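You operate a simulated robot arm through the tools that you are given. There is no shell and no other tool. Be economical: measure what you need, move in short steps, check, and stop when the job is done.

You are at the controls of a simulated two-armed robot. One attempt, no reset.

TASK
Open the sponges drawer, put the orange spoon in the floor of the sponges drawer and shut the drawer again. Put one of the white tabs from the pink tub on the grey wiper. Take the cap off the water bottle and lay it down on the worktop over the dishwasher. Open the boxes door, put the green scourer on the floor behind the boxes door, then shut the door. Open the tins door, put the muesli bag on the island top away on the upper pantry shelf, then shut the door. Take the lemon and put it on the green coaster. Count the paper filters on the island top, then put as many of the green pears from the island top on the green board. Any order will do. Set down upright: green pear.

The check looks at the end state, three seconds after you hand in, the way a careful person would. Anything else that was tipped, shoved, dropped, spilled or broken makes it a failure. A push-on lid holds only when it is set on centred and level and pressed home; a screw cap is set on level and turned clockwise until tight.

THE ROBOT
Two 7-joint arms with two-finger parallel grippers on one trunk, on a base that drives. Base frame: it is fixed to the floor where the robot stands at the start and does not move with it; the origin is under the middle of the robot, x ahead of it, y to its left, z up. Readings come in m, rad, newtons and seconds.
The left shoulder is at the start at [0.07, 0.163, 1.045], the right one opposite. With the tool pointing down near the work surface each hand reaches from about 0.32 to 0.86 m from the robot's upright axis, wherever it stands, measured 20 degrees to its own side. Places, roughly: boxes door [-2.2, -0.1, 0.4]; floor behind the boxes door [-2.1, -0.3, 0.1]; floor of the sponges drawer [1, 0.2, 0.7]; green board (31x21x1 cm) [-2.8, -1.2, 0.9]; green coaster (9x9x1 cm) [-2.3, -0.7, 0.9]; green pear (7x7x8 cm) [-2.6, -1.1, 0.9]; green scourer (9x6x4 cm) [-1.4, 0.1, 0.9]; grey wiper [-2, -1, 1]; lemon (8x6x5 cm) [-1.8, -0.6, 0.9]; muesli bag [-1.25, -0.25, 1]; orange spoon (19x5x2 cm) [-0.9, 3, 0.9]; paper filter (10x9x8 cm) [-2.6, -1, 1]; sponges drawer [1, 0.1, 0.8]; tins door [-4.8, 0, 1.5]; upper pantry shelf [-5.1, 0.2, 1.4]; water bottle [0, 1.75, 1]; white tab (3x4x3 cm) [-0.1, 2, 0.9]. Payload 3.43 kg a hand.
The tool frame of a hand sits at the grasp point between the pads (the TCP): z along the fingers, y along the line on which they close. The tips reach 0.034 m beyond it. The gripper opens to 0.128 m. The fingers are 0.024 m wide and 0.012 m thick; the gripper's body (0.048 by 0.13 m) begins 0.096 m behind the TCP.
Orientation is that of the tool frame in the base frame, as [roll, pitch, yaw] about the fixed x, y, z axes, in that order (R = Rz(yaw) Ry(pitch) Rx(roll)). With the fingers straight down and closing along the base's y, the tool's x points along the base's -x, its y along +y and its z along -z.

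THE INTERFACE
- The arms move only by the tool move_arm. It takes "left_rows", "right_rows" or both (then of equal length, played together; a hand with none holds still); each is a list of rows, each an object (a shift or turn left out is 0, a gripper value left out holds the last) with "dr": the turn, a rotation vector about the tool's x, y, z in units of 6 degrees (1.0 is 6 degrees), a list of three; "xyz": the shift along the tool's x, y, z in units of 50 mm (1.0 is 50 mm), a list of three; "claw": the closure in counts, from 0 (fully open) to 255 (shut). In form: [{"dr": [rx, ry, rz], "xyz": [tx, ty, tz], "claw": claw}, ...]. A call has 1 to 12 rows; each row shifts and turns the commanded pose from where the row before left it, along the tool's axes as they then stand. A call with a number of a shift or a turn outside -1 to 1 is refused whole. Each row takes 0.2 s and may step no farther than 0.05 m and 0.15 rad from the row before; otherwise, or with a gripper value out of range, the whole call is refused. A pose out of reach is approached as far as the arm can. The call stops where the force on the tool passes 40 N (or 10 N more than at its start, if that is more) or the arm is blocked; 0.2 s more then pass. The fingers move at their own pace (about 0.153 m/s each) and stop on an object; they squeeze with about 21 N. The grip force told is the motor's: it shows also when the fingers shut on nothing. Time passes only in rows, and 0.2 s behind the last, so rows that do not move let the fingers close. It gives the time, the measured TCP pose, the force on the tool (base axes), the opening and the grip force at its end, in the units of the frame above (readings bear some noise), with the torque about the TCP (base axes, N m) and any sound that the robot's microphone picked up.
- Cameras (640 x 400 px; columns grow to the right, rows downward): "scene" is now at [0.1377, -0.0175, 1.2721]; the picture's right is [-0.19, -0.98, 0.00], its down [-0.58, 0.11, -0.81] and it looks along [0.79, -0.15, -0.59] (base axes); focal length 295 px, centre (320, 200). "left" rides on the left gripper at [0.076, 0.011, -0.16] in its tool frame; the picture's right is [-0.15, 0.99, 0.00], its down [-0.88, -0.13, -0.46] and it looks along [-0.45, -0.07, 0.89] (tool axes); focal length 234 px, centre (320, 200). "right" rides on the right gripper at [0.076, -0.011, -0.16] in its tool frame; the picture's right is [0.15, 0.99, 0.00], its down [-0.88, 0.13, -0.46] and it looks along [-0.45, 0.07, 0.89] (tool axes); focal length 234 px, centre (320, 200). There is no depth. A picture from a camera that has moved, and an enlarged one, comes with that camera's place and axes in the base frame and with its lens.
- camera(camera): a new picture of that camera. It takes no simulated time.
- slide_trunk(by): slides the trunk up (or, below 0, down) by that many m; the arms and the scene camera ride with it, the base frame stays. It gives what a move gives, with no picture.
- steer(legs): drives the robot by 1 to 6 legs, each [ahead, left, turn to the left] in m, m and rad, along the robot's own axes; the way and the turn of a leg run together, so that a leg with both is an arc; at most 1.5 m and 3.142 rad a leg. The arms and the cameras ride along, it lands a little off, and it stops where it bumps. It gives what a move gives.
- head_to(pan, tilt): turns the head with the scene camera to pan (to the left, within 1.501 rad either way) and tilt (down, from -0.506 to 1.204), counted from straight ahead of the robot. It gives what a move gives.
- close_up(camera, box): a new picture of the part [left, top, right, bottom] of that camera's present view, enlarged. It takes no simulated time.
- hand_in(): hands the job in; it is judged then, once.

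Go step by step. Nothing tells you exact positions but the pictures and the camera data: compare them with the known pose of the tool, close in by small moves and look again before you grip or let go. The budget is 535 turns and 320 pictures, counting those below and the enlarged ones. Unless the task says otherwise, let go and move clear before handing in, and close with one line.

The tools are called after ">>>" as name(argument=value, ...) on one line, values as JSON. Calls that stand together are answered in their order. move_arm: Moves the arms, as the interface text tells. Its arguments: {"type":"object","properties":{"left_rows":{"type":"array","items":{"type":"object","properties":{"dr":{"type":"array","items":{"type":"number"}},"xyz":{"type":"array","items":{"type":"number"}},"claw":{"type":"number"}}}},"right_rows":{"type":"array","items":{"type":"object","properties":{"dr":{"type":"array","items":{"type":"number"}},"xyz":{"type":"array","items":{"type":"number"}},"claw":{"type":"number"}}}}},"required":[]} The other tools are called the same way: slide_trunk (by) slides the trunk up or down; steer (legs) drives the base; head_to (pan, tilt) turns the head that bears the scene camera; camera (camera) takes a picture; close_up (camera, box) takes an enlarged picture of a part of a camera's view; hand_in () hands the job in.

At the start:

```text
time_s: 0.0
left_eef_pos: [0.5468, 0.1225, 1.0414]
left_tool_rot: [3.14, -0.001, -3.14]
left_contact_force: [-1.2, -0.9, 0.7]
left_torque: [0.0, 0.01, 0.03]
left_finger_gap: 0.128
left_gripper_force: 0.1
right_eef_pos: [0.5537, -0.3702, 1.0454]
right_tool_rot: [3.141, 0.0, 3.141]
right_contact_force: [-0.9, 0.1, -0.3]
right_torque: [-0.01, -0.01, 0.03]
right_finger_gap: 0.1279
right_gripper_force: 0.1
trunk travel left (down, up): [-0.525, 0.415]
robot x, y, heading: [-0.0019, 0.0017, 0.005]
head pan, tilt: [-0.192, 0.628]
```

scene: 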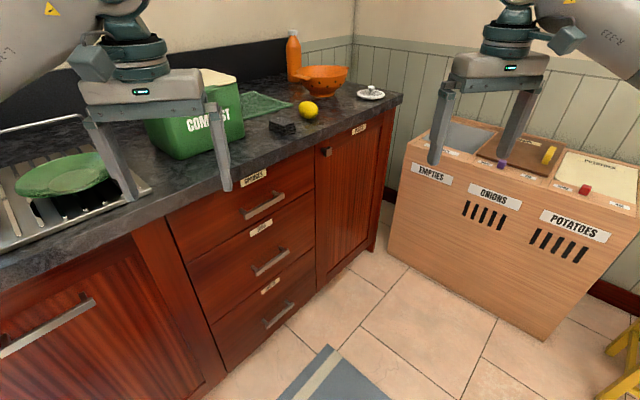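
right: 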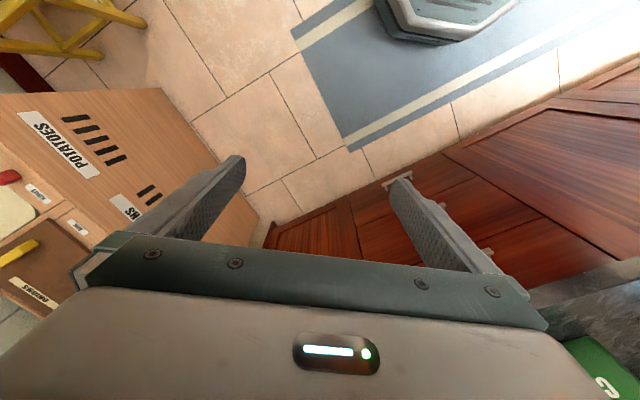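
left: 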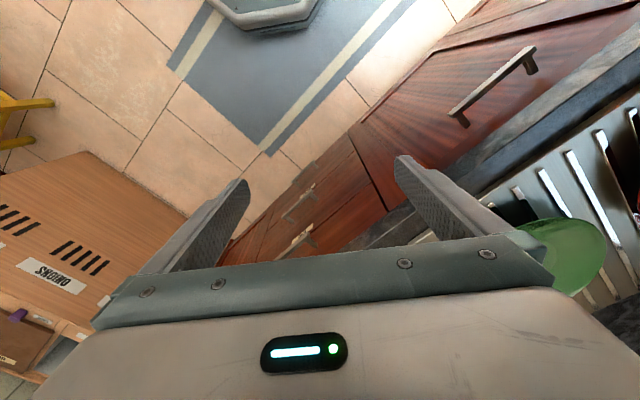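

I see a counter with drawers running diagonally ahead of me and a bin unit to the right. I'll look around first to map the room.

>>> head_to(pan=0.5, tilt=0.5)

>>> camera(camera="scene")

>>> head_to(pan=1.5, tilt=0.4)

>>> camera(camera="scene")

>>> head_to(pan=-1.4, tilt=0.4)

>>> camera(camera="scene")

```text
time_s: 1.1
left_eef_pos: [0.5472, 0.1213, 1.0412]
left_tool_rot: [3.14, 0.001, 3.141]
left_contact_force: [-1.0, -0.3, 0.6]
left_torque: [0.06, -0.02, -0.01]
left_finger_gap: 0.1279
left_gripper_force: 0.0
right_eef_pos: [0.5533, -0.3703, 1.0465]
right_tool_rot: [3.141, 0.0, 3.141]
right_contact_force: [0.1, -1.0, 0.2]
right_torque: [0.01, 0.01, 0.02]
right_finger_gap: 0.1281
right_gripper_force: 0.0
trunk travel left (down, up): [-0.525, 0.415]
robot x, y, heading: [0.0004, 0.0009, 0.0]
head pan, tilt: [0.499, 0.499]
```

```text
316 pictures are left
camera scene: at [0.1318, 0.0426, 1.2837], right [0.48, -0.88, 0.0], down [-0.42, -0.23, -0.88], along [0.77, 0.42, -0.48], focal length 295 px, centre (320, 200)
```

scene: 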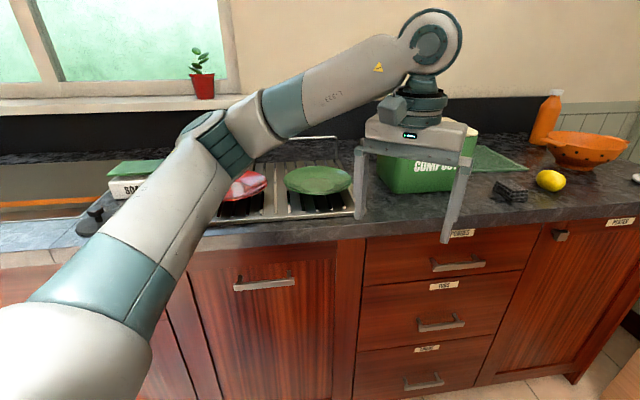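

```text
time_s: 2.3
left_eef_pos: [0.5469, 0.1222, 1.0411]
left_tool_rot: [3.14, 0.0, -3.14]
left_contact_force: [0.1, -0.8, -0.8]
left_torque: [0.02, 0.04, 0.01]
left_finger_gap: 0.1282
left_gripper_force: 0.1
right_eef_pos: [0.5525, -0.3716, 1.0458]
right_tool_rot: [3.141, 0.0, 3.142]
right_contact_force: [0.1, -0.4, -0.4]
right_torque: [-0.03, -0.02, 0.01]
right_finger_gap: 0.1279
right_gripper_force: 0.1
trunk travel left (down, up): [-0.525, 0.415]
robot x, y, heading: [0.0011, 0.0034, -0.003]
head pan, tilt: [1.499, 0.4]
```

```text
315 pictures are left
camera scene: at [0.0585, 0.0915, 1.2929], right [1.0, -0.07, 0.0], down [-0.03, -0.39, -0.92], along [0.07, 0.92, -0.39], focal length 295 px, centre (320, 200)
```

scene: 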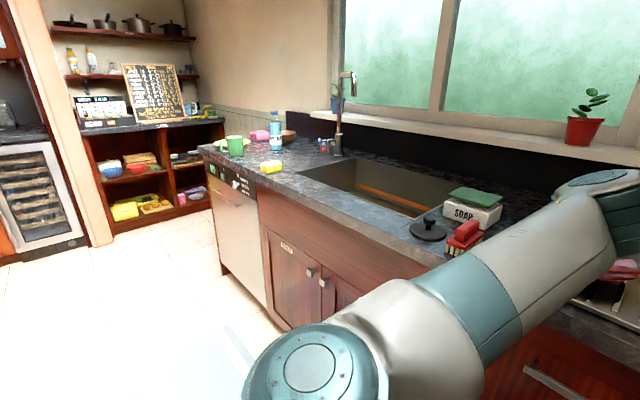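

```text
time_s: 4.9
left_eef_pos: [0.5475, 0.1221, 1.0407]
left_tool_rot: [-3.14, 0.0, -3.141]
left_contact_force: [-0.3, 0.5, 0.3]
left_torque: [-0.01, 0.0, 0.04]
left_finger_gap: 0.1282
left_gripper_force: 0.0
right_eef_pos: [0.5531, -0.371, 1.0466]
right_tool_rot: [-3.141, 0.001, -3.141]
right_contact_force: [0.6, -0.4, 0.3]
right_torque: [0.02, -0.01, 0.02]
right_finger_gap: 0.1279
right_gripper_force: 0.1
trunk travel left (down, up): [-0.525, 0.415]
robot x, y, heading: [0.0002, 0.001, -0.0]
head pan, tilt: [-1.4, 0.4]
```

```text
314 pictures are left
camera scene: at [0.0676, -0.0921, 1.2928], right [-0.99, -0.17, 0.0], down [-0.07, 0.38, -0.92], along [0.16, -0.91, -0.39], focal length 295 px, centre (320, 200)
```

scene: 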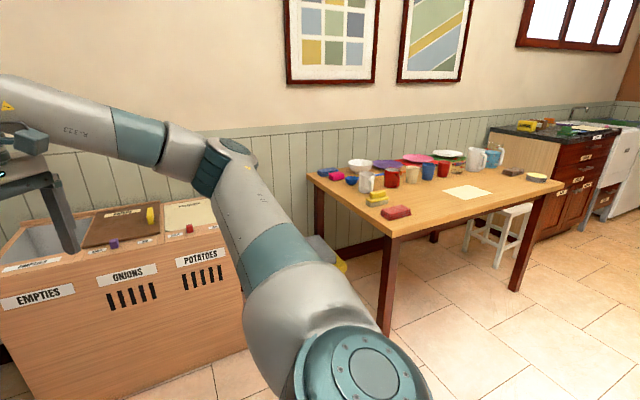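

I see the counter's dishwasher end and the shelf unit to the left and a table to the right; the island is behind me. I'll zoom on the left items.

>>> head_to(pan=1.5, tilt=0.4)

>>> close_up(camera="scene", box=[190, 80, 370, 210])

>>> close_up(camera="scene", box=[40, 0, 240, 240])

>>> steer(legs=[[0, 0, 1.5]])

>>> camera(camera="scene")

```text
time_s: 7.4
left_eef_pos: [0.5477, 0.1224, 1.0409]
left_tool_rot: [-3.141, 0.0, 3.141]
left_contact_force: [-0.6, -0.4, -0.4]
left_torque: [0.03, 0.01, 0.0]
left_finger_gap: 0.1281
left_gripper_force: 0.0
right_eef_pos: [0.553, -0.372, 1.0462]
right_tool_rot: [-3.14, 0.0, 3.141]
right_contact_force: [0.0, -0.1, -0.5]
right_torque: [-0.01, 0.02, -0.01]
right_finger_gap: 0.1279
right_gripper_force: 0.0
trunk travel left (down, up): [-0.525, 0.415]
robot x, y, heading: [0.0017, -0.0003, 0.002]
head pan, tilt: [1.499, 0.4]
```

```text
3.08 times, centred on (280, 145) of scene
camera zoom: at [0.0585, 0.0915, 1.2929], right [1.0, -0.07, 0.0], down [-0.03, -0.39, -0.92], along [0.07, 0.92, -0.39], focal length 906 px, centre (443, 369)
```

zoom: 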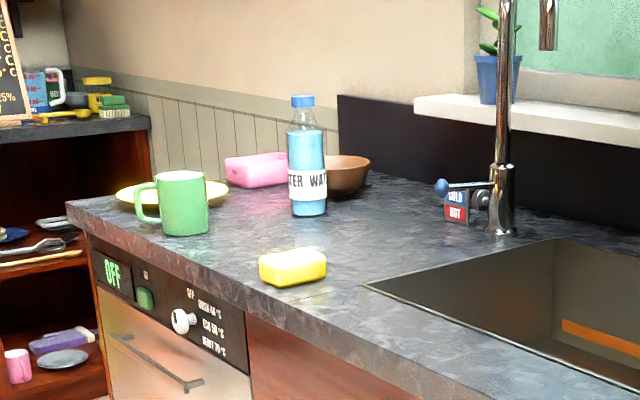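

```text
1.67 times, centred on (140, 120) of scene
camera zoom: at [0.0585, 0.0915, 1.2929], right [1.0, -0.07, 0.0], down [-0.03, -0.39, -0.92], along [0.07, 0.92, -0.39], focal length 491 px, centre (620, 333)
```

zoom: 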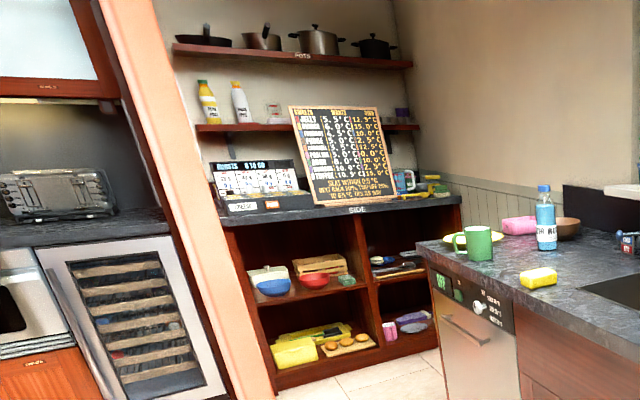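

```text
time_s: 11.4
left_eef_pos: [-0.0842, 0.5544, 1.0401]
left_tool_rot: [-3.141, -0.001, -1.641]
left_contact_force: [-0.8, -1.5, -0.3]
left_torque: [0.02, 0.02, 0.0]
left_finger_gap: 0.1282
left_gripper_force: 0.1
right_eef_pos: [0.4093, 0.5248, 1.0452]
right_tool_rot: [3.141, 0.0, -1.642]
right_contact_force: [0.2, -0.3, -0.2]
right_torque: [0.0, -0.01, -0.01]
right_finger_gap: 0.1279
right_gripper_force: 0.1
trunk travel left (down, up): [-0.525, 0.415]
robot x, y, heading: [-0.0044, 0.0025, 1.499]
head pan, tilt: [1.499, 0.4]
```

```text
311 pictures are left
camera scene: at [-0.0867, 0.0626, 1.2928], right [0.14, 0.99, 0.0], down [0.39, -0.06, -0.92], along [-0.91, 0.13, -0.39], focal length 295 px, centre (320, 200)
```

scene: 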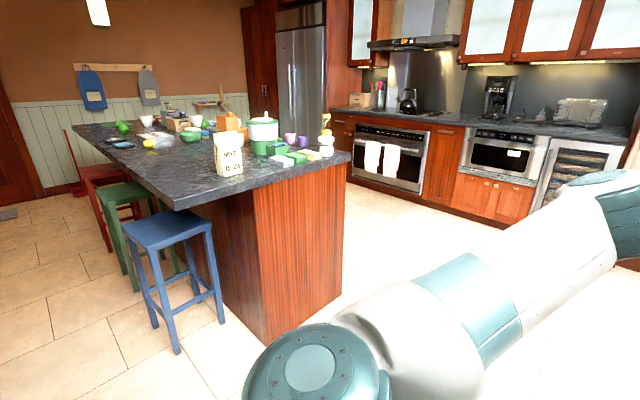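

I see the island with the muesli bag at its near end and many items beyond. Zoom in for mapping.

>>> close_up(camera="scene", box=[60, 80, 360, 230])

>>> head_to(pan=0.45, tilt=0.35)

>>> camera(camera="scene")

```text
2.13 times, centred on (210, 155) of scene
camera zoom: at [-0.0867, 0.0626, 1.2928], right [0.14, 0.99, 0.0], down [0.39, -0.06, -0.92], along [-0.91, 0.13, -0.39], focal length 628 px, centre (555, 296)
```

zoom: 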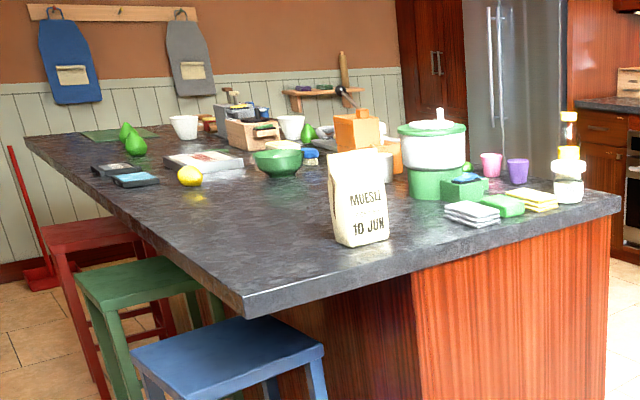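

```text
time_s: 12.8
left_eef_pos: [-0.0835, 0.5529, 1.0419]
left_tool_rot: [3.141, 0.0, -1.642]
left_contact_force: [1.1, -0.5, 0.1]
left_torque: [-0.02, 0.0, -0.02]
left_finger_gap: 0.1279
left_gripper_force: 0.0
right_eef_pos: [0.4101, 0.5247, 1.0463]
right_tool_rot: [-3.141, -0.001, -1.644]
right_contact_force: [0.3, 0.6, 0.8]
right_torque: [0.02, 0.0, 0.02]
right_finger_gap: 0.1279
right_gripper_force: 0.1
trunk travel left (down, up): [-0.525, 0.415]
robot x, y, heading: [0.0013, -0.0017, 1.502]
head pan, tilt: [0.45, 0.351]
```

```text
309 pictures are left
camera scene: at [-0.0294, 0.1359, 1.2974], right [0.93, 0.37, 0.0], down [0.13, -0.32, -0.94], along [-0.35, 0.87, -0.34], focal length 295 px, centre (320, 200)
```

scene: 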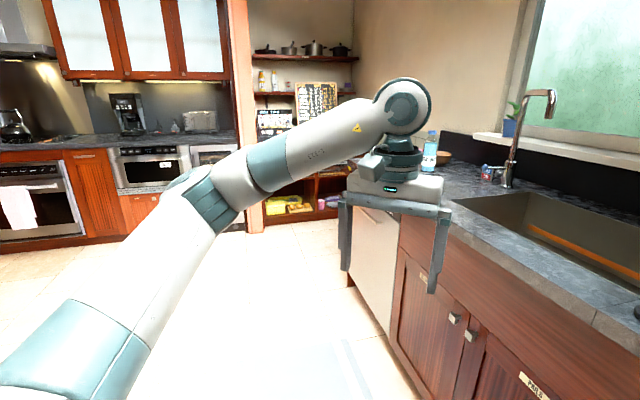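

The kitchen axes are rotated about 0.6 rad; I'll note the counter runs along heading 2.18. First I drive along the counter toward the sideboard to find the spoon.

>>> steer(legs=[[0, 0, 0.678], [1.5, 0, 0], [0.45, 0, 0]])

>>> head_to(pan=-0.5, tilt=0.5)

>>> camera(camera="scene")

```text
time_s: 24.5
left_eef_pos: [-1.5926, 1.9823, 1.0409]
left_tool_rot: [-3.14, 0.001, -0.923]
left_contact_force: [-0.3, -0.2, -1.1]
left_torque: [0.03, 0.0, 0.06]
left_finger_gap: 0.1281
left_gripper_force: 0.1
right_eef_pos: [-1.2038, 2.2848, 1.0468]
right_tool_rot: [-3.14, 0.0, -0.924]
right_contact_force: [0.1, 0.6, 0.1]
right_torque: [0.0, -0.01, 0.02]
right_finger_gap: 0.1281
right_gripper_force: 0.1
trunk travel left (down, up): [-0.525, 0.415]
robot x, y, heading: [-1.1693, 1.6174, 2.221]
head pan, tilt: [0.45, 0.351]
```

```text
time_s: 25.7
left_eef_pos: [-1.5938, 1.9827, 1.0412]
left_tool_rot: [3.141, 0.001, -0.923]
left_contact_force: [-0.9, 0.2, -0.2]
left_torque: [0.0, -0.05, -0.02]
left_finger_gap: 0.1281
left_gripper_force: 0.1
right_eef_pos: [-1.2033, 2.2845, 1.046]
right_tool_rot: [3.141, -0.001, -0.922]
right_contact_force: [0.6, -0.2, -0.5]
right_torque: [-0.01, -0.01, 0.04]
right_finger_gap: 0.1282
right_gripper_force: 0.0
trunk travel left (down, up): [-0.525, 0.415]
robot x, y, heading: [-1.1691, 1.6218, 2.225]
head pan, tilt: [-0.499, 0.499]
```

```text
308 pictures are left
camera scene: at [-1.2086, 1.7487, 1.2837], right [0.99, 0.15, 0.0], down [0.07, -0.47, -0.88], along [-0.13, 0.87, -0.48], focal length 295 px, centre (320, 200)
```

scene: 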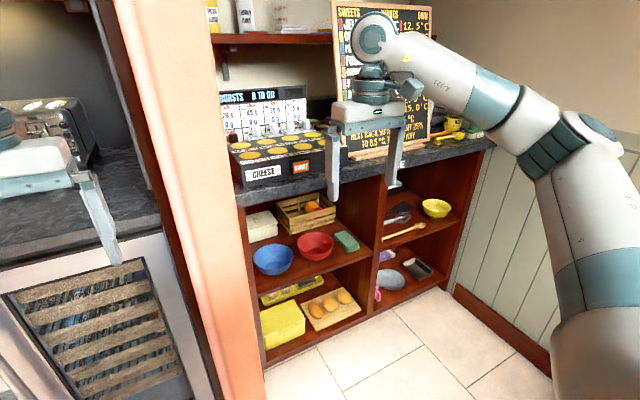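

The sideboard front is about 0.8 m ahead; the spoon is right of the chalkboard. Zoom in there.

>>> close_up(camera="scene", box=[400, 90, 510, 165])

>>> close_up(camera="scene", box=[220, 90, 420, 220])

```text
5.33 times, centred on (455, 128) of scene
camera zoom: at [-1.2086, 1.7487, 1.2837], right [0.99, 0.15, 0.0], down [0.07, -0.47, -0.88], along [-0.13, 0.87, -0.48], focal length 1571 px, centre (-400, 587)
```

zoom: 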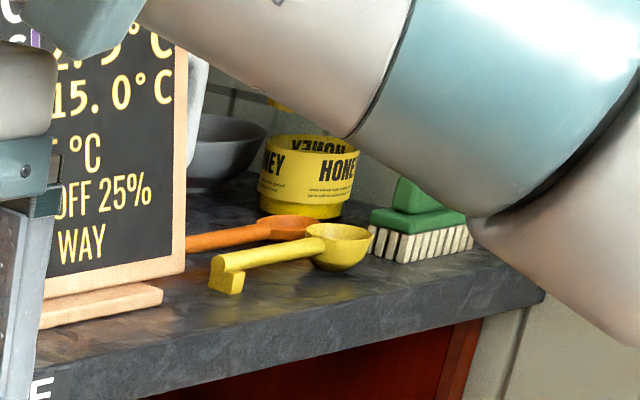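

```text
3.08 times, centred on (320, 155) of scene
camera zoom: at [-1.2086, 1.7487, 1.2837], right [0.99, 0.15, 0.0], down [0.07, -0.47, -0.88], along [-0.13, 0.87, -0.48], focal length 906 px, centre (320, 338)
```

zoom: 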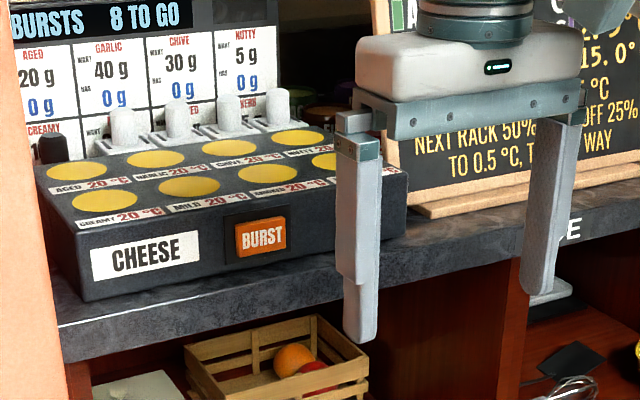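

The orange spoon lies along the wall axis behind the yellow one, its handle end near the chalkboard. I'll retract both hands before strafing in.

>>> move_arm(left_rows=[{"xyz": [0.95, 0, -0.5]}, {"xyz": [0.95, 0, -0.5]}, {"xyz": [0.95, 0, -0.5]}, {"xyz": [0.9, 0, -0.5]}], right_rows=[{"xyz": [0.95, 0, -0.5]}, {"xyz": [0.95, 0, -0.5]}, {"xyz": [0.95, 0, -0.5]}, {"xyz": [0.9, 0, -0.5]}])

>>> steer(legs=[[0.32, 0, 0], [0, -0.45, 0], [0, -0.1, -0.23]])

>>> head_to(pan=-0.5, tilt=0.6)

>>> camera(camera="scene")

```text
refused: row 1 steps farther than a row can; nothing moved
```

```text
time_s: 28.4
left_eef_pos: [-1.7565, 2.2557, 1.0427]
left_tool_rot: [3.137, 0.0, -0.932]
left_contact_force: [-16.1, -19.5, 0.2]
left_torque: [2.11, -1.76, -0.43]
left_finger_gap: 0.1135
left_gripper_force: 0.0
right_eef_pos: [-1.3575, 2.556, 1.0491]
right_tool_rot: [-3.138, -0.001, -0.938]
right_contact_force: [0.1, 0.4, -0.4]
right_torque: [0.01, 0.0, -0.04]
right_finger_gap: 0.1281
right_gripper_force: 0.1
trunk travel left (down, up): [-0.525, 0.415]
robot x, y, heading: [-1.3323, 1.8928, 2.209]
head pan, tilt: [-0.499, 0.499]
stopped in leg 2: the force on the tool passed its limit (the readings are from after the stop); the commanded pose is now the measured one
```

```text
time_s: 29.1
left_eef_pos: [-1.7555, 2.2557, 1.0428]
left_tool_rot: [3.139, -0.001, -0.935]
left_contact_force: [-18.9, -23.3, 0.2]
left_torque: [2.49, -2.16, -0.38]
left_finger_gap: 0.1115
left_gripper_force: 0.0
right_eef_pos: [-1.3581, 2.5555, 1.0479]
right_tool_rot: [-3.138, 0.001, -0.938]
right_contact_force: [0.0, 0.5, -0.3]
right_torque: [0.0, -0.04, 0.02]
right_finger_gap: 0.1281
right_gripper_force: 0.1
trunk travel left (down, up): [-0.525, 0.415]
robot x, y, heading: [-1.326, 1.8927, 2.203]
head pan, tilt: [-0.499, 0.6]
```

```text
305 pictures are left
camera scene: at [-1.371, 2.0173, 1.275], right [0.99, 0.13, 0.0], down [0.08, -0.56, -0.83], along [-0.11, 0.82, -0.56], focal length 295 px, centre (320, 200)
```

scene: 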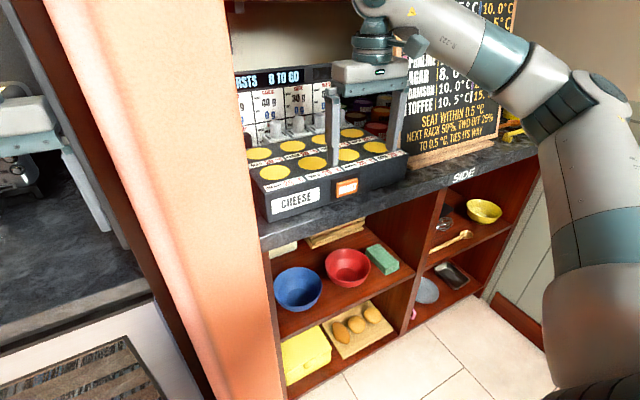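

The left hand touched the pillar on strafing; nothing else was touched. I back out and then retract the hands.

>>> steer(legs=[[0, 0.05, 0], [-0.35, 0, 0]])

>>> move_arm(left_rows=[{"xyz": [0.8, 0, -0.5]}, {"xyz": [0.8, 0, -0.5]}, {"xyz": [0.8, 0, -0.5]}, {"xyz": [0.8, 0, -0.5]}], right_rows=[{"xyz": [0.8, 0, -0.5]}, {"xyz": [0.8, 0, -0.5]}, {"xyz": [0.8, 0, -0.5]}, {"xyz": [0.8, 0, -0.5]}])

>>> camera(camera="scene")

```text
time_s: 32.0
left_eef_pos: [-1.579, 1.9425, 1.0429]
left_tool_rot: [3.137, -0.001, -0.941]
left_contact_force: [0.3, -0.2, 0.7]
left_torque: [-0.01, -0.03, -0.02]
left_finger_gap: 0.1282
left_gripper_force: 0.0
right_eef_pos: [-1.1784, 2.2384, 1.046]
right_tool_rot: [-3.141, -0.001, -0.945]
right_contact_force: [0.3, -0.9, 0.0]
right_torque: [0.01, 0.01, 0.02]
right_finger_gap: 0.1281
right_gripper_force: 0.1
trunk travel left (down, up): [-0.525, 0.415]
robot x, y, heading: [-1.1545, 1.5735, 2.197]
head pan, tilt: [-0.499, 0.6]
```

```text
time_s: 33.0
left_eef_pos: [-1.4819, 1.8126, 1.1477]
left_tool_rot: [3.135, -0.001, -0.943]
left_contact_force: [0.8, -0.7, -0.7]
left_torque: [0.08, 0.06, 0.01]
left_finger_gap: 0.1282
left_gripper_force: 0.0
right_eef_pos: [-1.0832, 2.1044, 1.1471]
right_tool_rot: [3.142, 0.001, -0.947]
right_contact_force: [-0.3, -1.1, 0.0]
right_torque: [0.01, 0.02, 0.01]
right_finger_gap: 0.1279
right_gripper_force: 0.1
trunk travel left (down, up): [-0.525, 0.415]
robot x, y, heading: [-1.1565, 1.5725, 2.193]
head pan, tilt: [-0.499, 0.6]
```

```text
304 pictures are left
camera scene: at [-1.1931, 1.698, 1.2749], right [0.99, 0.13, 0.0], down [0.07, -0.56, -0.83], along [-0.1, 0.82, -0.56], focal length 295 px, centre (320, 200)
```

scene: 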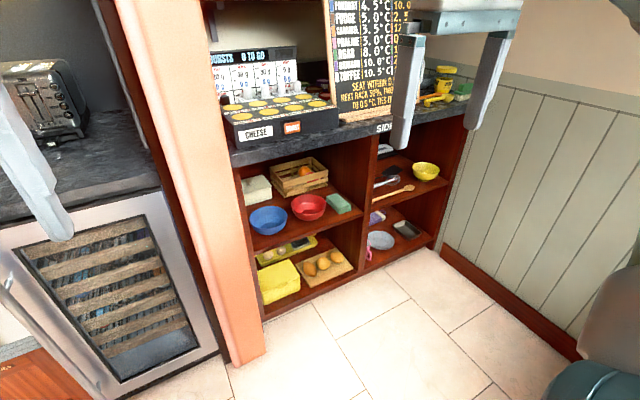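

Clear now. I drive forward, strafe right along the sideboard, and turn a little right.

>>> steer(legs=[[0.3, 0, 0], [0, -0.54, 0], [0.08, 0, -0.3]])

>>> head_to(pan=-0.35, tilt=0.6)

>>> camera(camera="scene")

```text
time_s: 38.8
left_eef_pos: [-1.2395, 2.3896, 1.1575]
left_tool_rot: [3.124, 0.032, -1.039]
left_contact_force: [-0.1, -0.7, 0.2]
left_torque: [0.0, 0.01, 0.02]
left_finger_gap: 0.1281
left_gripper_force: 0.1
right_eef_pos: [-0.824, 2.6482, 1.1459]
right_tool_rot: [3.134, 0.004, -1.031]
right_contact_force: [-0.2, -0.1, 0.6]
right_torque: [0.01, -0.04, 0.0]
right_finger_gap: 0.128
right_gripper_force: 0.0
trunk travel left (down, up): [-0.525, 0.415]
robot x, y, heading: [-0.9519, 2.1263, 2.107]
head pan, tilt: [-0.499, 0.6]
stopped in leg 3: the robot was blocked; the commanded pose is now the measured one
```

```text
time_s: 39.5
left_eef_pos: [-1.2405, 2.3915, 1.1576]
left_tool_rot: [3.122, 0.028, -1.038]
left_contact_force: [0.4, 0.4, -0.3]
left_torque: [0.01, 0.04, -0.02]
left_finger_gap: 0.1279
left_gripper_force: 0.0
right_eef_pos: [-0.823, 2.6472, 1.1455]
right_tool_rot: [3.134, 0.006, -1.032]
right_contact_force: [-0.3, 0.5, -0.1]
right_torque: [-0.02, 0.01, 0.02]
right_finger_gap: 0.128
right_gripper_force: 0.0
trunk travel left (down, up): [-0.525, 0.415]
robot x, y, heading: [-0.9529, 2.1243, 2.109]
head pan, tilt: [-0.351, 0.6]
```

```text
303 pictures are left
camera scene: at [-0.9738, 2.2449, 1.2764], right [0.98, 0.19, -0.02], down [0.09, -0.55, -0.83], along [-0.16, 0.82, -0.55], focal length 295 px, centre (320, 200)
```

scene: 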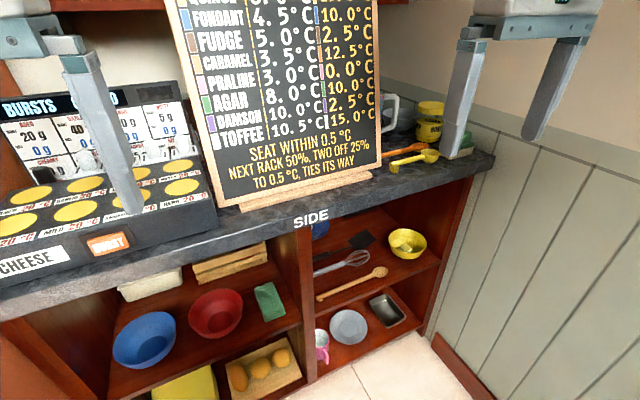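

The robot was blocked by something unseen; I look to the right and left to find what.

>>> head_to(pan=-1.4, tilt=0.5)

>>> camera(camera="scene")

>>> head_to(pan=0.1, tilt=1.2)

>>> camera(camera="scene")

```text
time_s: 40.8
left_eef_pos: [-1.2405, 2.391, 1.1577]
left_tool_rot: [3.122, 0.03, -1.039]
left_contact_force: [-0.2, 0.1, 0.7]
left_torque: [-0.01, 0.0, 0.04]
left_finger_gap: 0.1282
left_gripper_force: 0.1
right_eef_pos: [-0.823, 2.6483, 1.1462]
right_tool_rot: [3.133, 0.005, -1.031]
right_contact_force: [-0.5, 0.2, -0.2]
right_torque: [-0.03, 0.0, 0.02]
right_finger_gap: 0.1277
right_gripper_force: 0.0
trunk travel left (down, up): [-0.525, 0.415]
robot x, y, heading: [-0.9553, 2.1254, 2.108]
head pan, tilt: [-1.4, 0.499]
```

```text
302 pictures are left
camera scene: at [-0.8884, 2.2171, 1.2837], right [0.65, -0.76, -0.02], down [-0.38, -0.3, -0.87], along [0.66, 0.58, -0.48], focal length 295 px, centre (320, 200)
```

scene: 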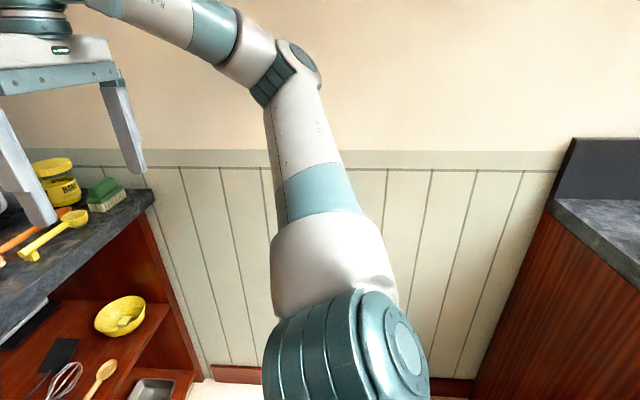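

```text
time_s: 42.4
left_eef_pos: [-1.24, 2.391, 1.1574]
left_tool_rot: [3.124, 0.029, -1.04]
left_contact_force: [-0.6, 0.3, -0.2]
left_torque: [0.01, 0.02, -0.02]
left_finger_gap: 0.1279
left_gripper_force: 0.0
right_eef_pos: [-0.8234, 2.648, 1.1462]
right_tool_rot: [3.132, 0.005, -1.032]
right_contact_force: [0.7, -0.2, -0.1]
right_torque: [-0.01, 0.0, -0.03]
right_finger_gap: 0.128
right_gripper_force: 0.0
trunk travel left (down, up): [-0.525, 0.415]
robot x, y, heading: [-0.9582, 2.1275, 2.112]
head pan, tilt: [0.099, 1.201]
```

```text
301 pictures are left
camera scene: at [-0.9919, 2.2031, 1.2318], right [0.8, 0.6, -0.01], down [0.55, -0.75, -0.38], along [-0.23, 0.3, -0.93], focal length 295 px, centre (320, 200)
```

scene: 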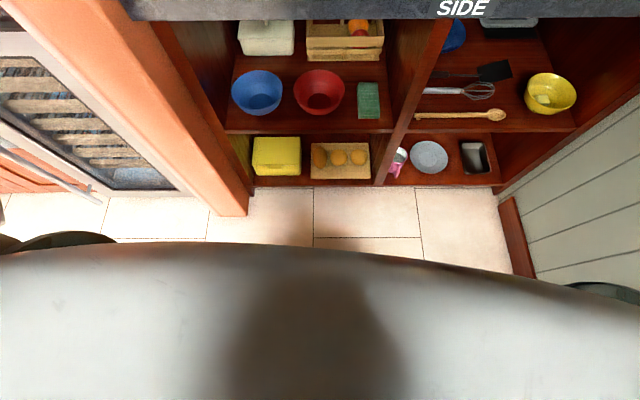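

Not clear yet what blocked; I look to the left side.

>>> head_to(pan=1.3, tilt=0.6)

>>> camera(camera="scene")

```text
time_s: 43.8
left_eef_pos: [-1.2401, 2.3908, 1.1574]
left_tool_rot: [3.124, 0.029, -1.039]
left_contact_force: [0.2, -0.7, 0.1]
left_torque: [-0.04, 0.0, 0.0]
left_finger_gap: 0.1279
left_gripper_force: 0.0
right_eef_pos: [-0.8233, 2.6478, 1.146]
right_tool_rot: [3.134, 0.005, -1.031]
right_contact_force: [-0.2, 0.1, -0.5]
right_torque: [-0.01, 0.01, -0.01]
right_finger_gap: 0.1278
right_gripper_force: 0.2
trunk travel left (down, up): [-0.525, 0.415]
robot x, y, heading: [-0.9561, 2.1286, 2.112]
head pan, tilt: [1.3, 0.6]
```

```text
300 pictures are left
camera scene: at [-1.0433, 2.1342, 1.2765], right [-0.26, 0.96, 0.01], down [0.53, 0.16, -0.83], along [-0.81, -0.21, -0.55], focal length 295 px, centre (320, 200)
```

scene: 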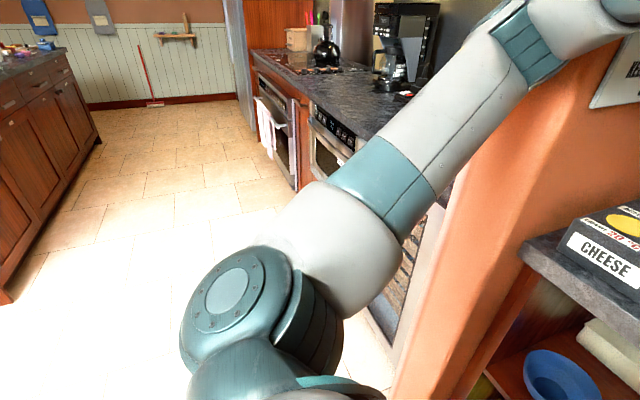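

The left elbow meets the pillar. I back slightly, strafe further right, and go straight in.

>>> steer(legs=[[-0.06, 0, 0.04], [0, -0.16, 0], [0.12, 0, 0]])

>>> head_to(pan=-0.45, tilt=0.6)

>>> camera(camera="scene")

```text
time_s: 45.9
left_eef_pos: [-1.1188, 2.4098, 1.149]
left_tool_rot: [-3.141, 0.012, -0.989]
left_contact_force: [-0.2, 0.2, 0.1]
left_torque: [-0.03, -0.02, 0.01]
left_finger_gap: 0.1281
left_gripper_force: 0.1
right_eef_pos: [-0.7162, 2.6886, 1.1469]
right_tool_rot: [-3.134, -0.014, -0.982]
right_contact_force: [-0.6, -0.2, -0.3]
right_torque: [-0.02, -0.01, -0.03]
right_finger_gap: 0.128
right_gripper_force: 0.0
trunk travel left (down, up): [-0.525, 0.415]
robot x, y, heading: [-0.7981, 2.1579, 2.157]
head pan, tilt: [1.3, 0.6]
stopped in leg 2: the robot was blocked; the commanded pose is now the measured one
```

```text
time_s: 47.7
left_eef_pos: [-1.1203, 2.4113, 1.1482]
left_tool_rot: [-3.138, 0.013, -0.986]
left_contact_force: [0.7, 0.7, -0.7]
left_torque: [0.01, -0.02, 0.0]
left_finger_gap: 0.1281
left_gripper_force: 0.0
right_eef_pos: [-0.7171, 2.6892, 1.1456]
right_tool_rot: [-3.132, -0.014, -0.982]
right_contact_force: [0.1, -0.2, 0.2]
right_torque: [0.0, -0.03, -0.02]
right_finger_gap: 0.1279
right_gripper_force: 0.1
trunk travel left (down, up): [-0.525, 0.415]
robot x, y, heading: [-0.7936, 2.1608, 2.163]
head pan, tilt: [-0.45, 0.6]
```

```text
299 pictures are left
camera scene: at [-0.8413, 2.2803, 1.2751], right [0.99, 0.14, 0.01], down [0.08, -0.55, -0.83], along [-0.11, 0.82, -0.56], focal length 295 px, centre (320, 200)
```

scene: 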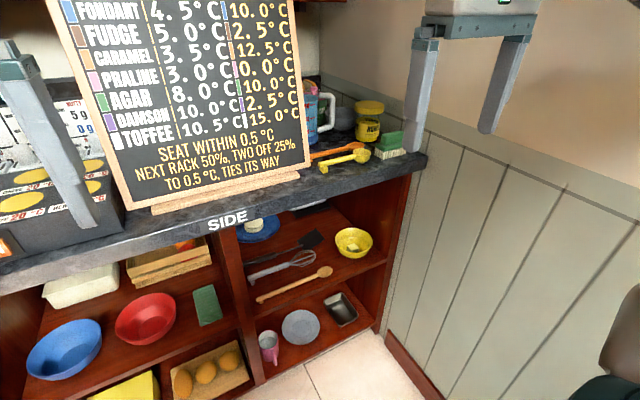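

Right elbow reached the wall; I ease left a few cm and go forward, then zoom on the spoon.

>>> steer(legs=[[0, 0.06, 0], [0.1, 0, 0]])

>>> close_up(camera="scene", box=[240, 90, 460, 227])

```text
time_s: 49.4
left_eef_pos: [-1.1999, 2.4492, 1.1568]
left_tool_rot: [3.128, 0.03, -0.985]
left_contact_force: [-0.8, 0.1, 0.0]
left_torque: [-0.01, -0.01, 0.02]
left_finger_gap: 0.1279
left_gripper_force: 0.1
right_eef_pos: [-0.7979, 2.7281, 1.148]
right_tool_rot: [3.134, 0.003, -0.979]
right_contact_force: [-0.3, -0.4, -1.0]
right_torque: [-0.02, -0.06, -0.01]
right_finger_gap: 0.1283
right_gripper_force: 0.1
trunk travel left (down, up): [-0.525, 0.415]
robot x, y, heading: [-0.8953, 2.2064, 2.163]
head pan, tilt: [-0.45, 0.6]
```

```text
2.91 times, centred on (350, 158) of scene
camera zoom: at [-0.918, 2.3179, 1.2764], right [0.99, 0.14, -0.01], down [0.07, -0.55, -0.83], along [-0.13, 0.82, -0.55], focal length 857 px, centre (233, 321)
```

zoom: 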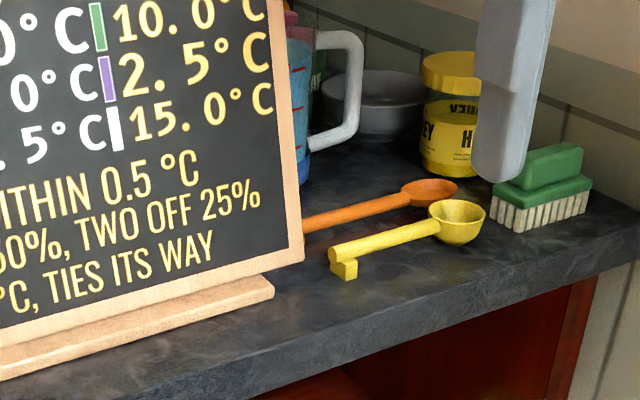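

The spoon's handle is at about (-0.91, 3.034); chalkboard edge 10 cm to its left. I nudge right to free the elbow and rotate the right tool 92° so it closes across the handle.

>>> steer(legs=[[0, -0.03, 0]])

>>> move_arm(right_rows=[{"dr": [0, 0, -1], "claw": 130}, {"dr": [0, 0, -1]}, {"dr": [0, 0, -1]}, {"dr": [0, 0, -1]}, {"dr": [0, 0, -1]}, {"dr": [0, 0, -1]}, {"dr": [0, 0, -1]}, {"dr": [0, 0, -1]}])

>>> move_arm(right_rows=[{"dr": [0, 0, -1]}, {"dr": [0, 0, -1]}, {"dr": [0, 0, -1]}, {"dr": [0, 0, -1]}, {"dr": [0, 0, -1]}, {"dr": [0, 0, -1]}, {"dr": [0, 0, -1]}, {"dr": [0, 0, -0.3]}])

>>> camera(camera="scene")

>>> camera(camera="right")

```text
time_s: 50.0
left_eef_pos: [-1.2, 2.4509, 1.1571]
left_tool_rot: [3.127, 0.031, -0.978]
left_contact_force: [-0.1, -0.3, 0.4]
left_torque: [-0.01, 0.0, -0.02]
left_finger_gap: 0.1281
left_gripper_force: 0.1
right_eef_pos: [-0.8024, 2.7326, 1.1449]
right_tool_rot: [3.135, -0.006, -0.971]
right_contact_force: [-0.1, 0.4, 0.0]
right_torque: [-0.03, 0.03, 0.06]
right_finger_gap: 0.128
right_gripper_force: 0.1
trunk travel left (down, up): [-0.525, 0.415]
robot x, y, heading: [-0.892, 2.2032, 2.169]
head pan, tilt: [-0.45, 0.6]
stopped in leg 1: the robot was blocked; the commanded pose is now the measured one
```

```text
time_s: 51.8
left_eef_pos: [-1.2003, 2.4494, 1.1562]
left_tool_rot: [3.128, 0.029, -0.982]
left_contact_force: [-1.0, 0.0, 0.9]
left_torque: [-0.02, 0.0, 0.0]
left_finger_gap: 0.128
left_gripper_force: 0.0
right_eef_pos: [-0.8006, 2.7319, 1.1452]
right_tool_rot: [3.137, 0.003, -0.135]
right_contact_force: [-0.1, 0.7, -0.3]
right_torque: [0.01, 0.02, 0.0]
right_finger_gap: 0.0624
right_gripper_force: 0.2
trunk travel left (down, up): [-0.525, 0.415]
robot x, y, heading: [-0.8931, 2.2016, 2.164]
head pan, tilt: [-0.45, 0.6]
```

```text
time_s: 53.6
left_eef_pos: [-1.1998, 2.4508, 1.1567]
left_tool_rot: [3.127, 0.031, -0.98]
left_contact_force: [0.0, 1.5, 0.3]
left_torque: [0.01, 0.04, -0.03]
left_finger_gap: 0.1278
left_gripper_force: 0.1
right_eef_pos: [-0.8568, 2.603, 1.0956]
right_tool_rot: [3.139, 0.007, 0.626]
right_contact_force: [1.6, -0.3, 0.2]
right_torque: [-0.03, 0.01, -0.01]
right_finger_gap: 0.0629
right_gripper_force: 0.1
right hand out of reach, approached as far as the arm can: row 1, 2, 3, 4, 5, 6, 7, 8
trunk travel left (down, up): [-0.525, 0.415]
robot x, y, heading: [-0.8947, 2.2047, 2.166]
head pan, tilt: [-0.45, 0.6]
```

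```text
297 pictures are left
camera scene: at [-0.9189, 2.3215, 1.2761], right [0.99, 0.15, -0.01], down [0.07, -0.55, -0.83], along [-0.13, 0.82, -0.56], focal length 295 px, centre (320, 200)
```

scene: 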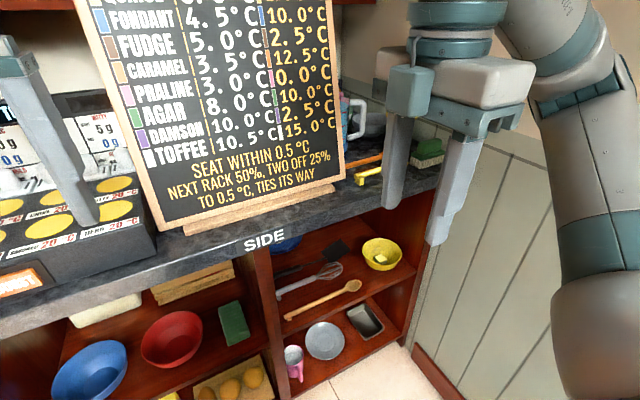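

```text
296 pictures are left
camera right: at [-0.8034, 2.6573, 1.2542], right [0.7, -0.72, 0.0], down [-0.63, -0.62, 0.46], along [-0.33, -0.32, -0.89], focal length 234 px, centre (320, 200)
```

right: 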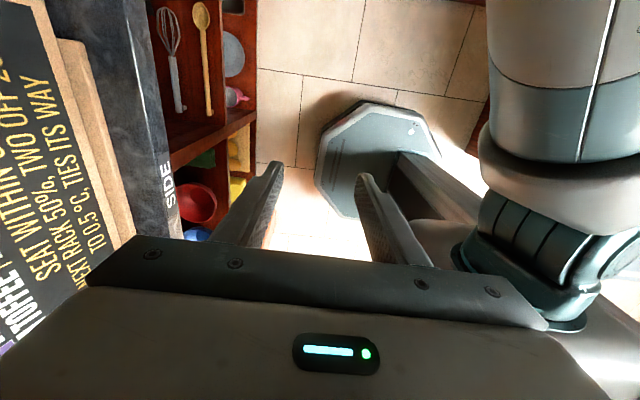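

The arm was cramped at that orientation; going forward should resolve it. I shift right then forward at height, then check.

>>> move_arm(right_rows=[{"xyz": [0.9, 0, 0]}, {"xyz": [0.9, 0, 0]}, {"xyz": [0, -1, 0]}, {"xyz": [0, -1, 0]}, {"xyz": [0, -1, 0]}, {"xyz": [0, -1, 0]}])

>>> camera(camera="scene")

```text
time_s: 55.0
left_eef_pos: [-1.1998, 2.4512, 1.1564]
left_tool_rot: [3.128, 0.03, -0.981]
left_contact_force: [0.0, -0.9, -0.2]
left_torque: [0.02, 0.0, 0.03]
left_finger_gap: 0.1281
left_gripper_force: 0.0
right_eef_pos: [-0.9453, 2.6255, 1.0493]
right_tool_rot: [3.14, 0.008, 0.623]
right_contact_force: [0.0, -0.4, 0.0]
right_torque: [-0.02, 0.0, 0.02]
right_finger_gap: 0.0624
right_gripper_force: 0.0
right hand out of reach, approached as far as the arm can: row 1, 2, 3, 4, 5, 6
trunk travel left (down, up): [-0.525, 0.415]
robot x, y, heading: [-0.8966, 2.201, 2.168]
head pan, tilt: [-0.45, 0.6]
```

```text
295 pictures are left
camera scene: at [-0.9187, 2.3218, 1.2761], right [0.99, 0.15, -0.01], down [0.07, -0.55, -0.83], along [-0.13, 0.82, -0.56], focal length 295 px, centre (320, 200)
```

scene: 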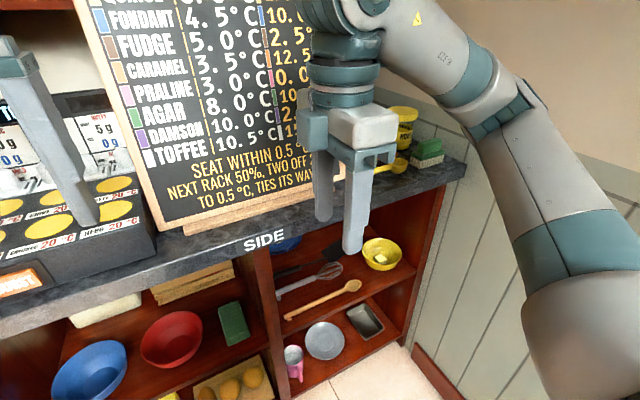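

That orientation is outside the wrist's range. I'll undo it and try the opposite rotation.

>>> move_arm(right_rows=[{"xyz": [0, 1, 0]}, {"xyz": [0, 1, 0]}, {"xyz": [0, 1, 0]}, {"xyz": [0, 1, 0]}, {"xyz": [-0.9, 0, 0]}, {"xyz": [-0.9, 0, 0]}, {"dr": [0, 0, 1]}, {"dr": [0, 0, 1]}, {"dr": [0, 0, 1]}, {"dr": [0, 0, 1]}, {"dr": [0, 0, 1]}, {"dr": [0, 0, 1]}])

>>> move_arm(right_rows=[{"dr": [0, 0, 1]}, {"dr": [0, 0, 1]}, {"dr": [0, 0, 1]}, {"dr": [0, 0, 1]}, {"dr": [0, 0, 1]}, {"dr": [0, 0, 1]}, {"dr": [0, 0, 1]}, {"dr": [0, 0, 1]}, {"dr": [0, 0, 1]}, {"dr": [0, 0, 1]}])

>>> move_arm(right_rows=[{"dr": [0, 0, 1]}, {"dr": [0, 0, 1]}, {"dr": [0, 0, 1]}, {"dr": [0, 0, 1]}, {"dr": [0, 0, 1]}, {"dr": [0, 0, 1]}, {"dr": [0, 0, 1]}, {"dr": [0, 0, 1]}, {"dr": [0, 0, 1]}, {"dr": [0, 0, 1]}])

```text
time_s: 57.6
left_eef_pos: [-1.1994, 2.4522, 1.1557]
left_tool_rot: [3.127, 0.028, -0.98]
left_contact_force: [-0.1, -0.5, 0.7]
left_torque: [0.01, -0.02, 0.0]
left_finger_gap: 0.1279
left_gripper_force: 0.2
right_eef_pos: [-0.9167, 2.4215, 1.0818]
right_tool_rot: [3.135, 0.004, -0.001]
right_contact_force: [0.9, 0.6, 0.5]
right_torque: [0.01, 0.01, 0.03]
right_finger_gap: 0.0626
right_gripper_force: 0.0
right hand out of reach, approached as far as the arm can: row 3, 4
trunk travel left (down, up): [-0.525, 0.415]
robot x, y, heading: [-0.8961, 2.201, 2.169]
head pan, tilt: [-0.45, 0.6]
```

```text
time_s: 59.8
left_eef_pos: [-1.2005, 2.451, 1.1568]
left_tool_rot: [3.126, 0.028, -0.982]
left_contact_force: [-0.2, 0.0, 0.3]
left_torque: [0.03, 0.01, 0.0]
left_finger_gap: 0.1282
left_gripper_force: 0.1
right_eef_pos: [-0.916, 2.4222, 1.0818]
right_tool_rot: [3.134, -0.002, -1.051]
right_contact_force: [0.1, -0.2, 0.2]
right_torque: [-0.05, -0.04, 0.0]
right_finger_gap: 0.0625
right_gripper_force: 0.1
trunk travel left (down, up): [-0.525, 0.415]
robot x, y, heading: [-0.8907, 2.2031, 2.169]
head pan, tilt: [-0.45, 0.6]
```

```text
time_s: 62.0
left_eef_pos: [-1.1991, 2.4524, 1.1564]
left_tool_rot: [3.125, 0.028, -0.981]
left_contact_force: [0.3, -0.7, 0.2]
left_torque: [0.0, -0.02, 0.04]
left_finger_gap: 0.128
left_gripper_force: 0.1
right_eef_pos: [-0.9161, 2.4228, 1.0812]
right_tool_rot: [3.138, -0.01, -2.096]
right_contact_force: [0.1, -0.8, -0.6]
right_torque: [-0.01, -0.04, 0.03]
right_finger_gap: 0.0625
right_gripper_force: 0.2
trunk travel left (down, up): [-0.525, 0.415]
robot x, y, heading: [-0.894, 2.2038, 2.167]
head pan, tilt: [-0.45, 0.6]
```

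This direction works. Finish the rotation to yaw -2.52.

>>> move_arm(right_rows=[{"dr": [0, 0, 1]}, {"dr": [0, 0, 1]}, {"dr": [0, 0, 1]}, {"dr": [0, 0, 1]}])

>>> camera(camera="scene")

```text
time_s: 63.0
left_eef_pos: [-1.1997, 2.4524, 1.1561]
left_tool_rot: [3.126, 0.028, -0.98]
left_contact_force: [0.8, -0.3, -0.4]
left_torque: [0.0, 0.02, 0.0]
left_finger_gap: 0.1282
left_gripper_force: 0.0
right_eef_pos: [-0.9171, 2.4235, 1.0809]
right_tool_rot: [-3.14, -0.008, -2.515]
right_contact_force: [-0.6, -0.4, 0.6]
right_torque: [-0.03, 0.01, 0.0]
right_finger_gap: 0.0628
right_gripper_force: 0.1
trunk travel left (down, up): [-0.525, 0.415]
robot x, y, heading: [-0.8935, 2.2078, 2.17]
head pan, tilt: [-0.45, 0.6]
```

```text
294 pictures are left
camera scene: at [-0.9185, 2.3233, 1.2759], right [0.99, 0.15, -0.01], down [0.07, -0.55, -0.83], along [-0.13, 0.82, -0.56], focal length 295 px, centre (320, 200)
```

scene: 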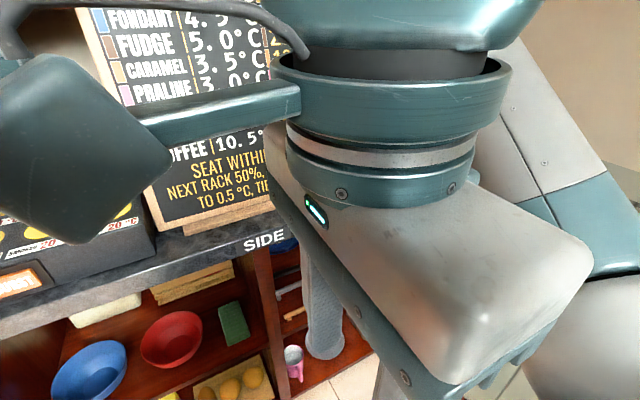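

The grasp pose orientation is set, camera boom on the board side. I move right/forward to a point in front of the spoon, at height.

>>> move_arm(right_rows=[{"xyz": [-0.78, 0.5, 0]}, {"xyz": [-0.78, 0.5, 0]}, {"xyz": [-0.78, 0.5, 0]}, {"xyz": [-0.78, 0.5, 0]}, {"xyz": [-0.78, 0.5, 0]}, {"xyz": [-0.78, 0.5, 0]}, {"xyz": [-0.78, 0.5, 0]}, {"xyz": [-0.78, 0.5, 0]}, {"xyz": [-0.78, 0.5, 0]}, {"xyz": [-0.78, 0.5, 0]}])

>>> camera(camera="scene")

>>> camera(camera="right")

```text
time_s: 65.2
left_eef_pos: [-1.2003, 2.4536, 1.1552]
left_tool_rot: [3.127, 0.029, -0.982]
left_contact_force: [-0.8, -0.2, -0.7]
left_torque: [0.0, 0.01, -0.03]
left_finger_gap: 0.128
left_gripper_force: 0.0
right_eef_pos: [-0.7484, 2.8562, 1.0786]
right_tool_rot: [-3.14, -0.007, -2.514]
right_contact_force: [0.3, 0.6, 0.0]
right_torque: [0.0, -0.03, 0.0]
right_finger_gap: 0.0625
right_gripper_force: 0.0
trunk travel left (down, up): [-0.525, 0.415]
robot x, y, heading: [-0.8914, 2.2021, 2.166]
head pan, tilt: [-0.45, 0.6]
```

```text
293 pictures are left
camera scene: at [-0.9185, 2.3237, 1.2759], right [0.99, 0.15, -0.01], down [0.07, -0.55, -0.83], along [-0.13, 0.82, -0.56], focal length 295 px, centre (320, 200)
```

scene: 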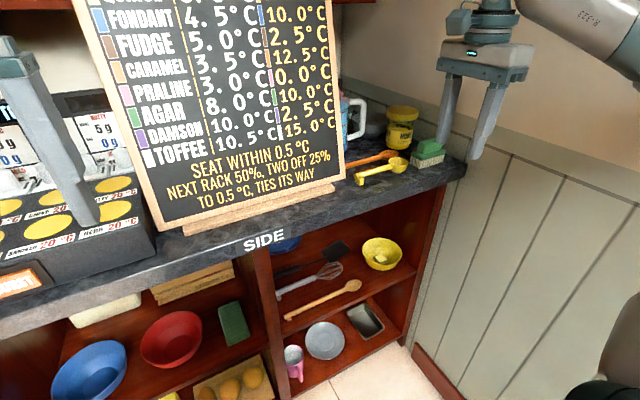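

```text
292 pictures are left
camera right: at [-0.8021, 2.8047, 1.2381], right [-0.7, 0.71, 0.0], down [0.64, 0.63, 0.45], along [0.32, 0.31, -0.89], focal length 234 px, centre (320, 200)
```

right: 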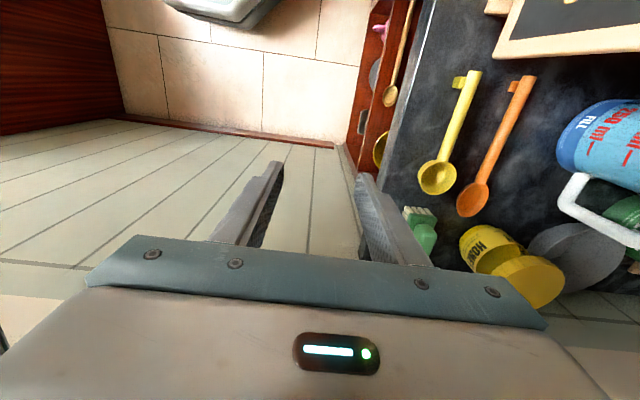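

From the wrist view, the spoon runs from tail (p 0.935) to bowl (p 1.094) and clear of the board, with a tall jug close behind. I tilt the tool 12° so the body leans away from the jug, narrow the fingers and approach.

>>> move_arm(right_rows=[{"dr": [-1, 0, -0.2], "claw": 165}, {"dr": [-1, 0, -0.2]}, {"xyz": [0.06, 0.772, 0.408]}, {"xyz": [0.06, 0.772, 0.408]}, {"xyz": [0.06, 0.772, 0.408]}, {"xyz": [0.06, 0.772, 0.408]}, {"xyz": [0.06, 0.772, 0.408]}])

>>> camera(camera="right")

>>> camera(camera="scene")

```text
time_s: 66.8
left_eef_pos: [-1.2, 2.4523, 1.1567]
left_tool_rot: [3.126, 0.029, -0.98]
left_contact_force: [-0.5, 0.2, 0.0]
left_torque: [-0.03, 0.02, -0.02]
left_finger_gap: 0.1282
left_gripper_force: 0.1
right_eef_pos: [-0.8881, 3.0087, 1.0195]
right_tool_rot: [2.934, -0.004, -2.473]
right_contact_force: [0.1, -0.7, -0.6]
right_torque: [0.01, 0.0, 0.0]
right_finger_gap: 0.0452
right_gripper_force: 0.2
trunk travel left (down, up): [-0.525, 0.415]
robot x, y, heading: [-0.8942, 2.2006, 2.168]
head pan, tilt: [-0.45, 0.6]
```

```text
291 pictures are left
camera right: at [-0.9205, 2.9289, 1.1733], right [-0.71, 0.67, 0.2], down [0.67, 0.57, 0.47], along [0.2, 0.47, -0.86], focal length 234 px, centre (320, 200)
```

right: 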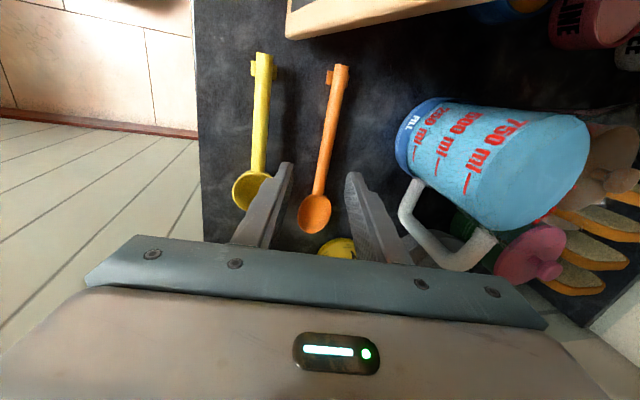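

```text
290 pictures are left
camera scene: at [-0.9185, 2.3236, 1.2759], right [0.99, 0.15, -0.01], down [0.07, -0.55, -0.83], along [-0.13, 0.82, -0.56], focal length 295 px, centre (320, 200)
```

scene: 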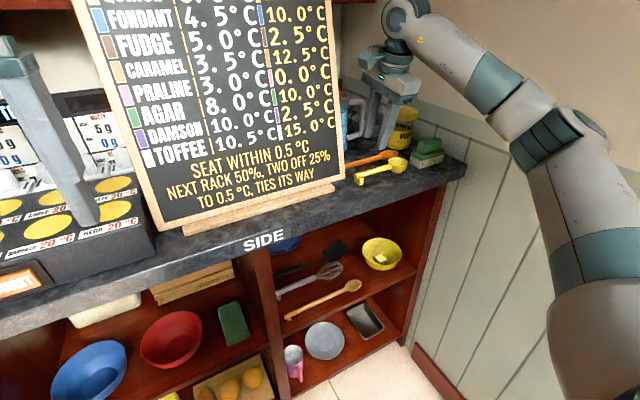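

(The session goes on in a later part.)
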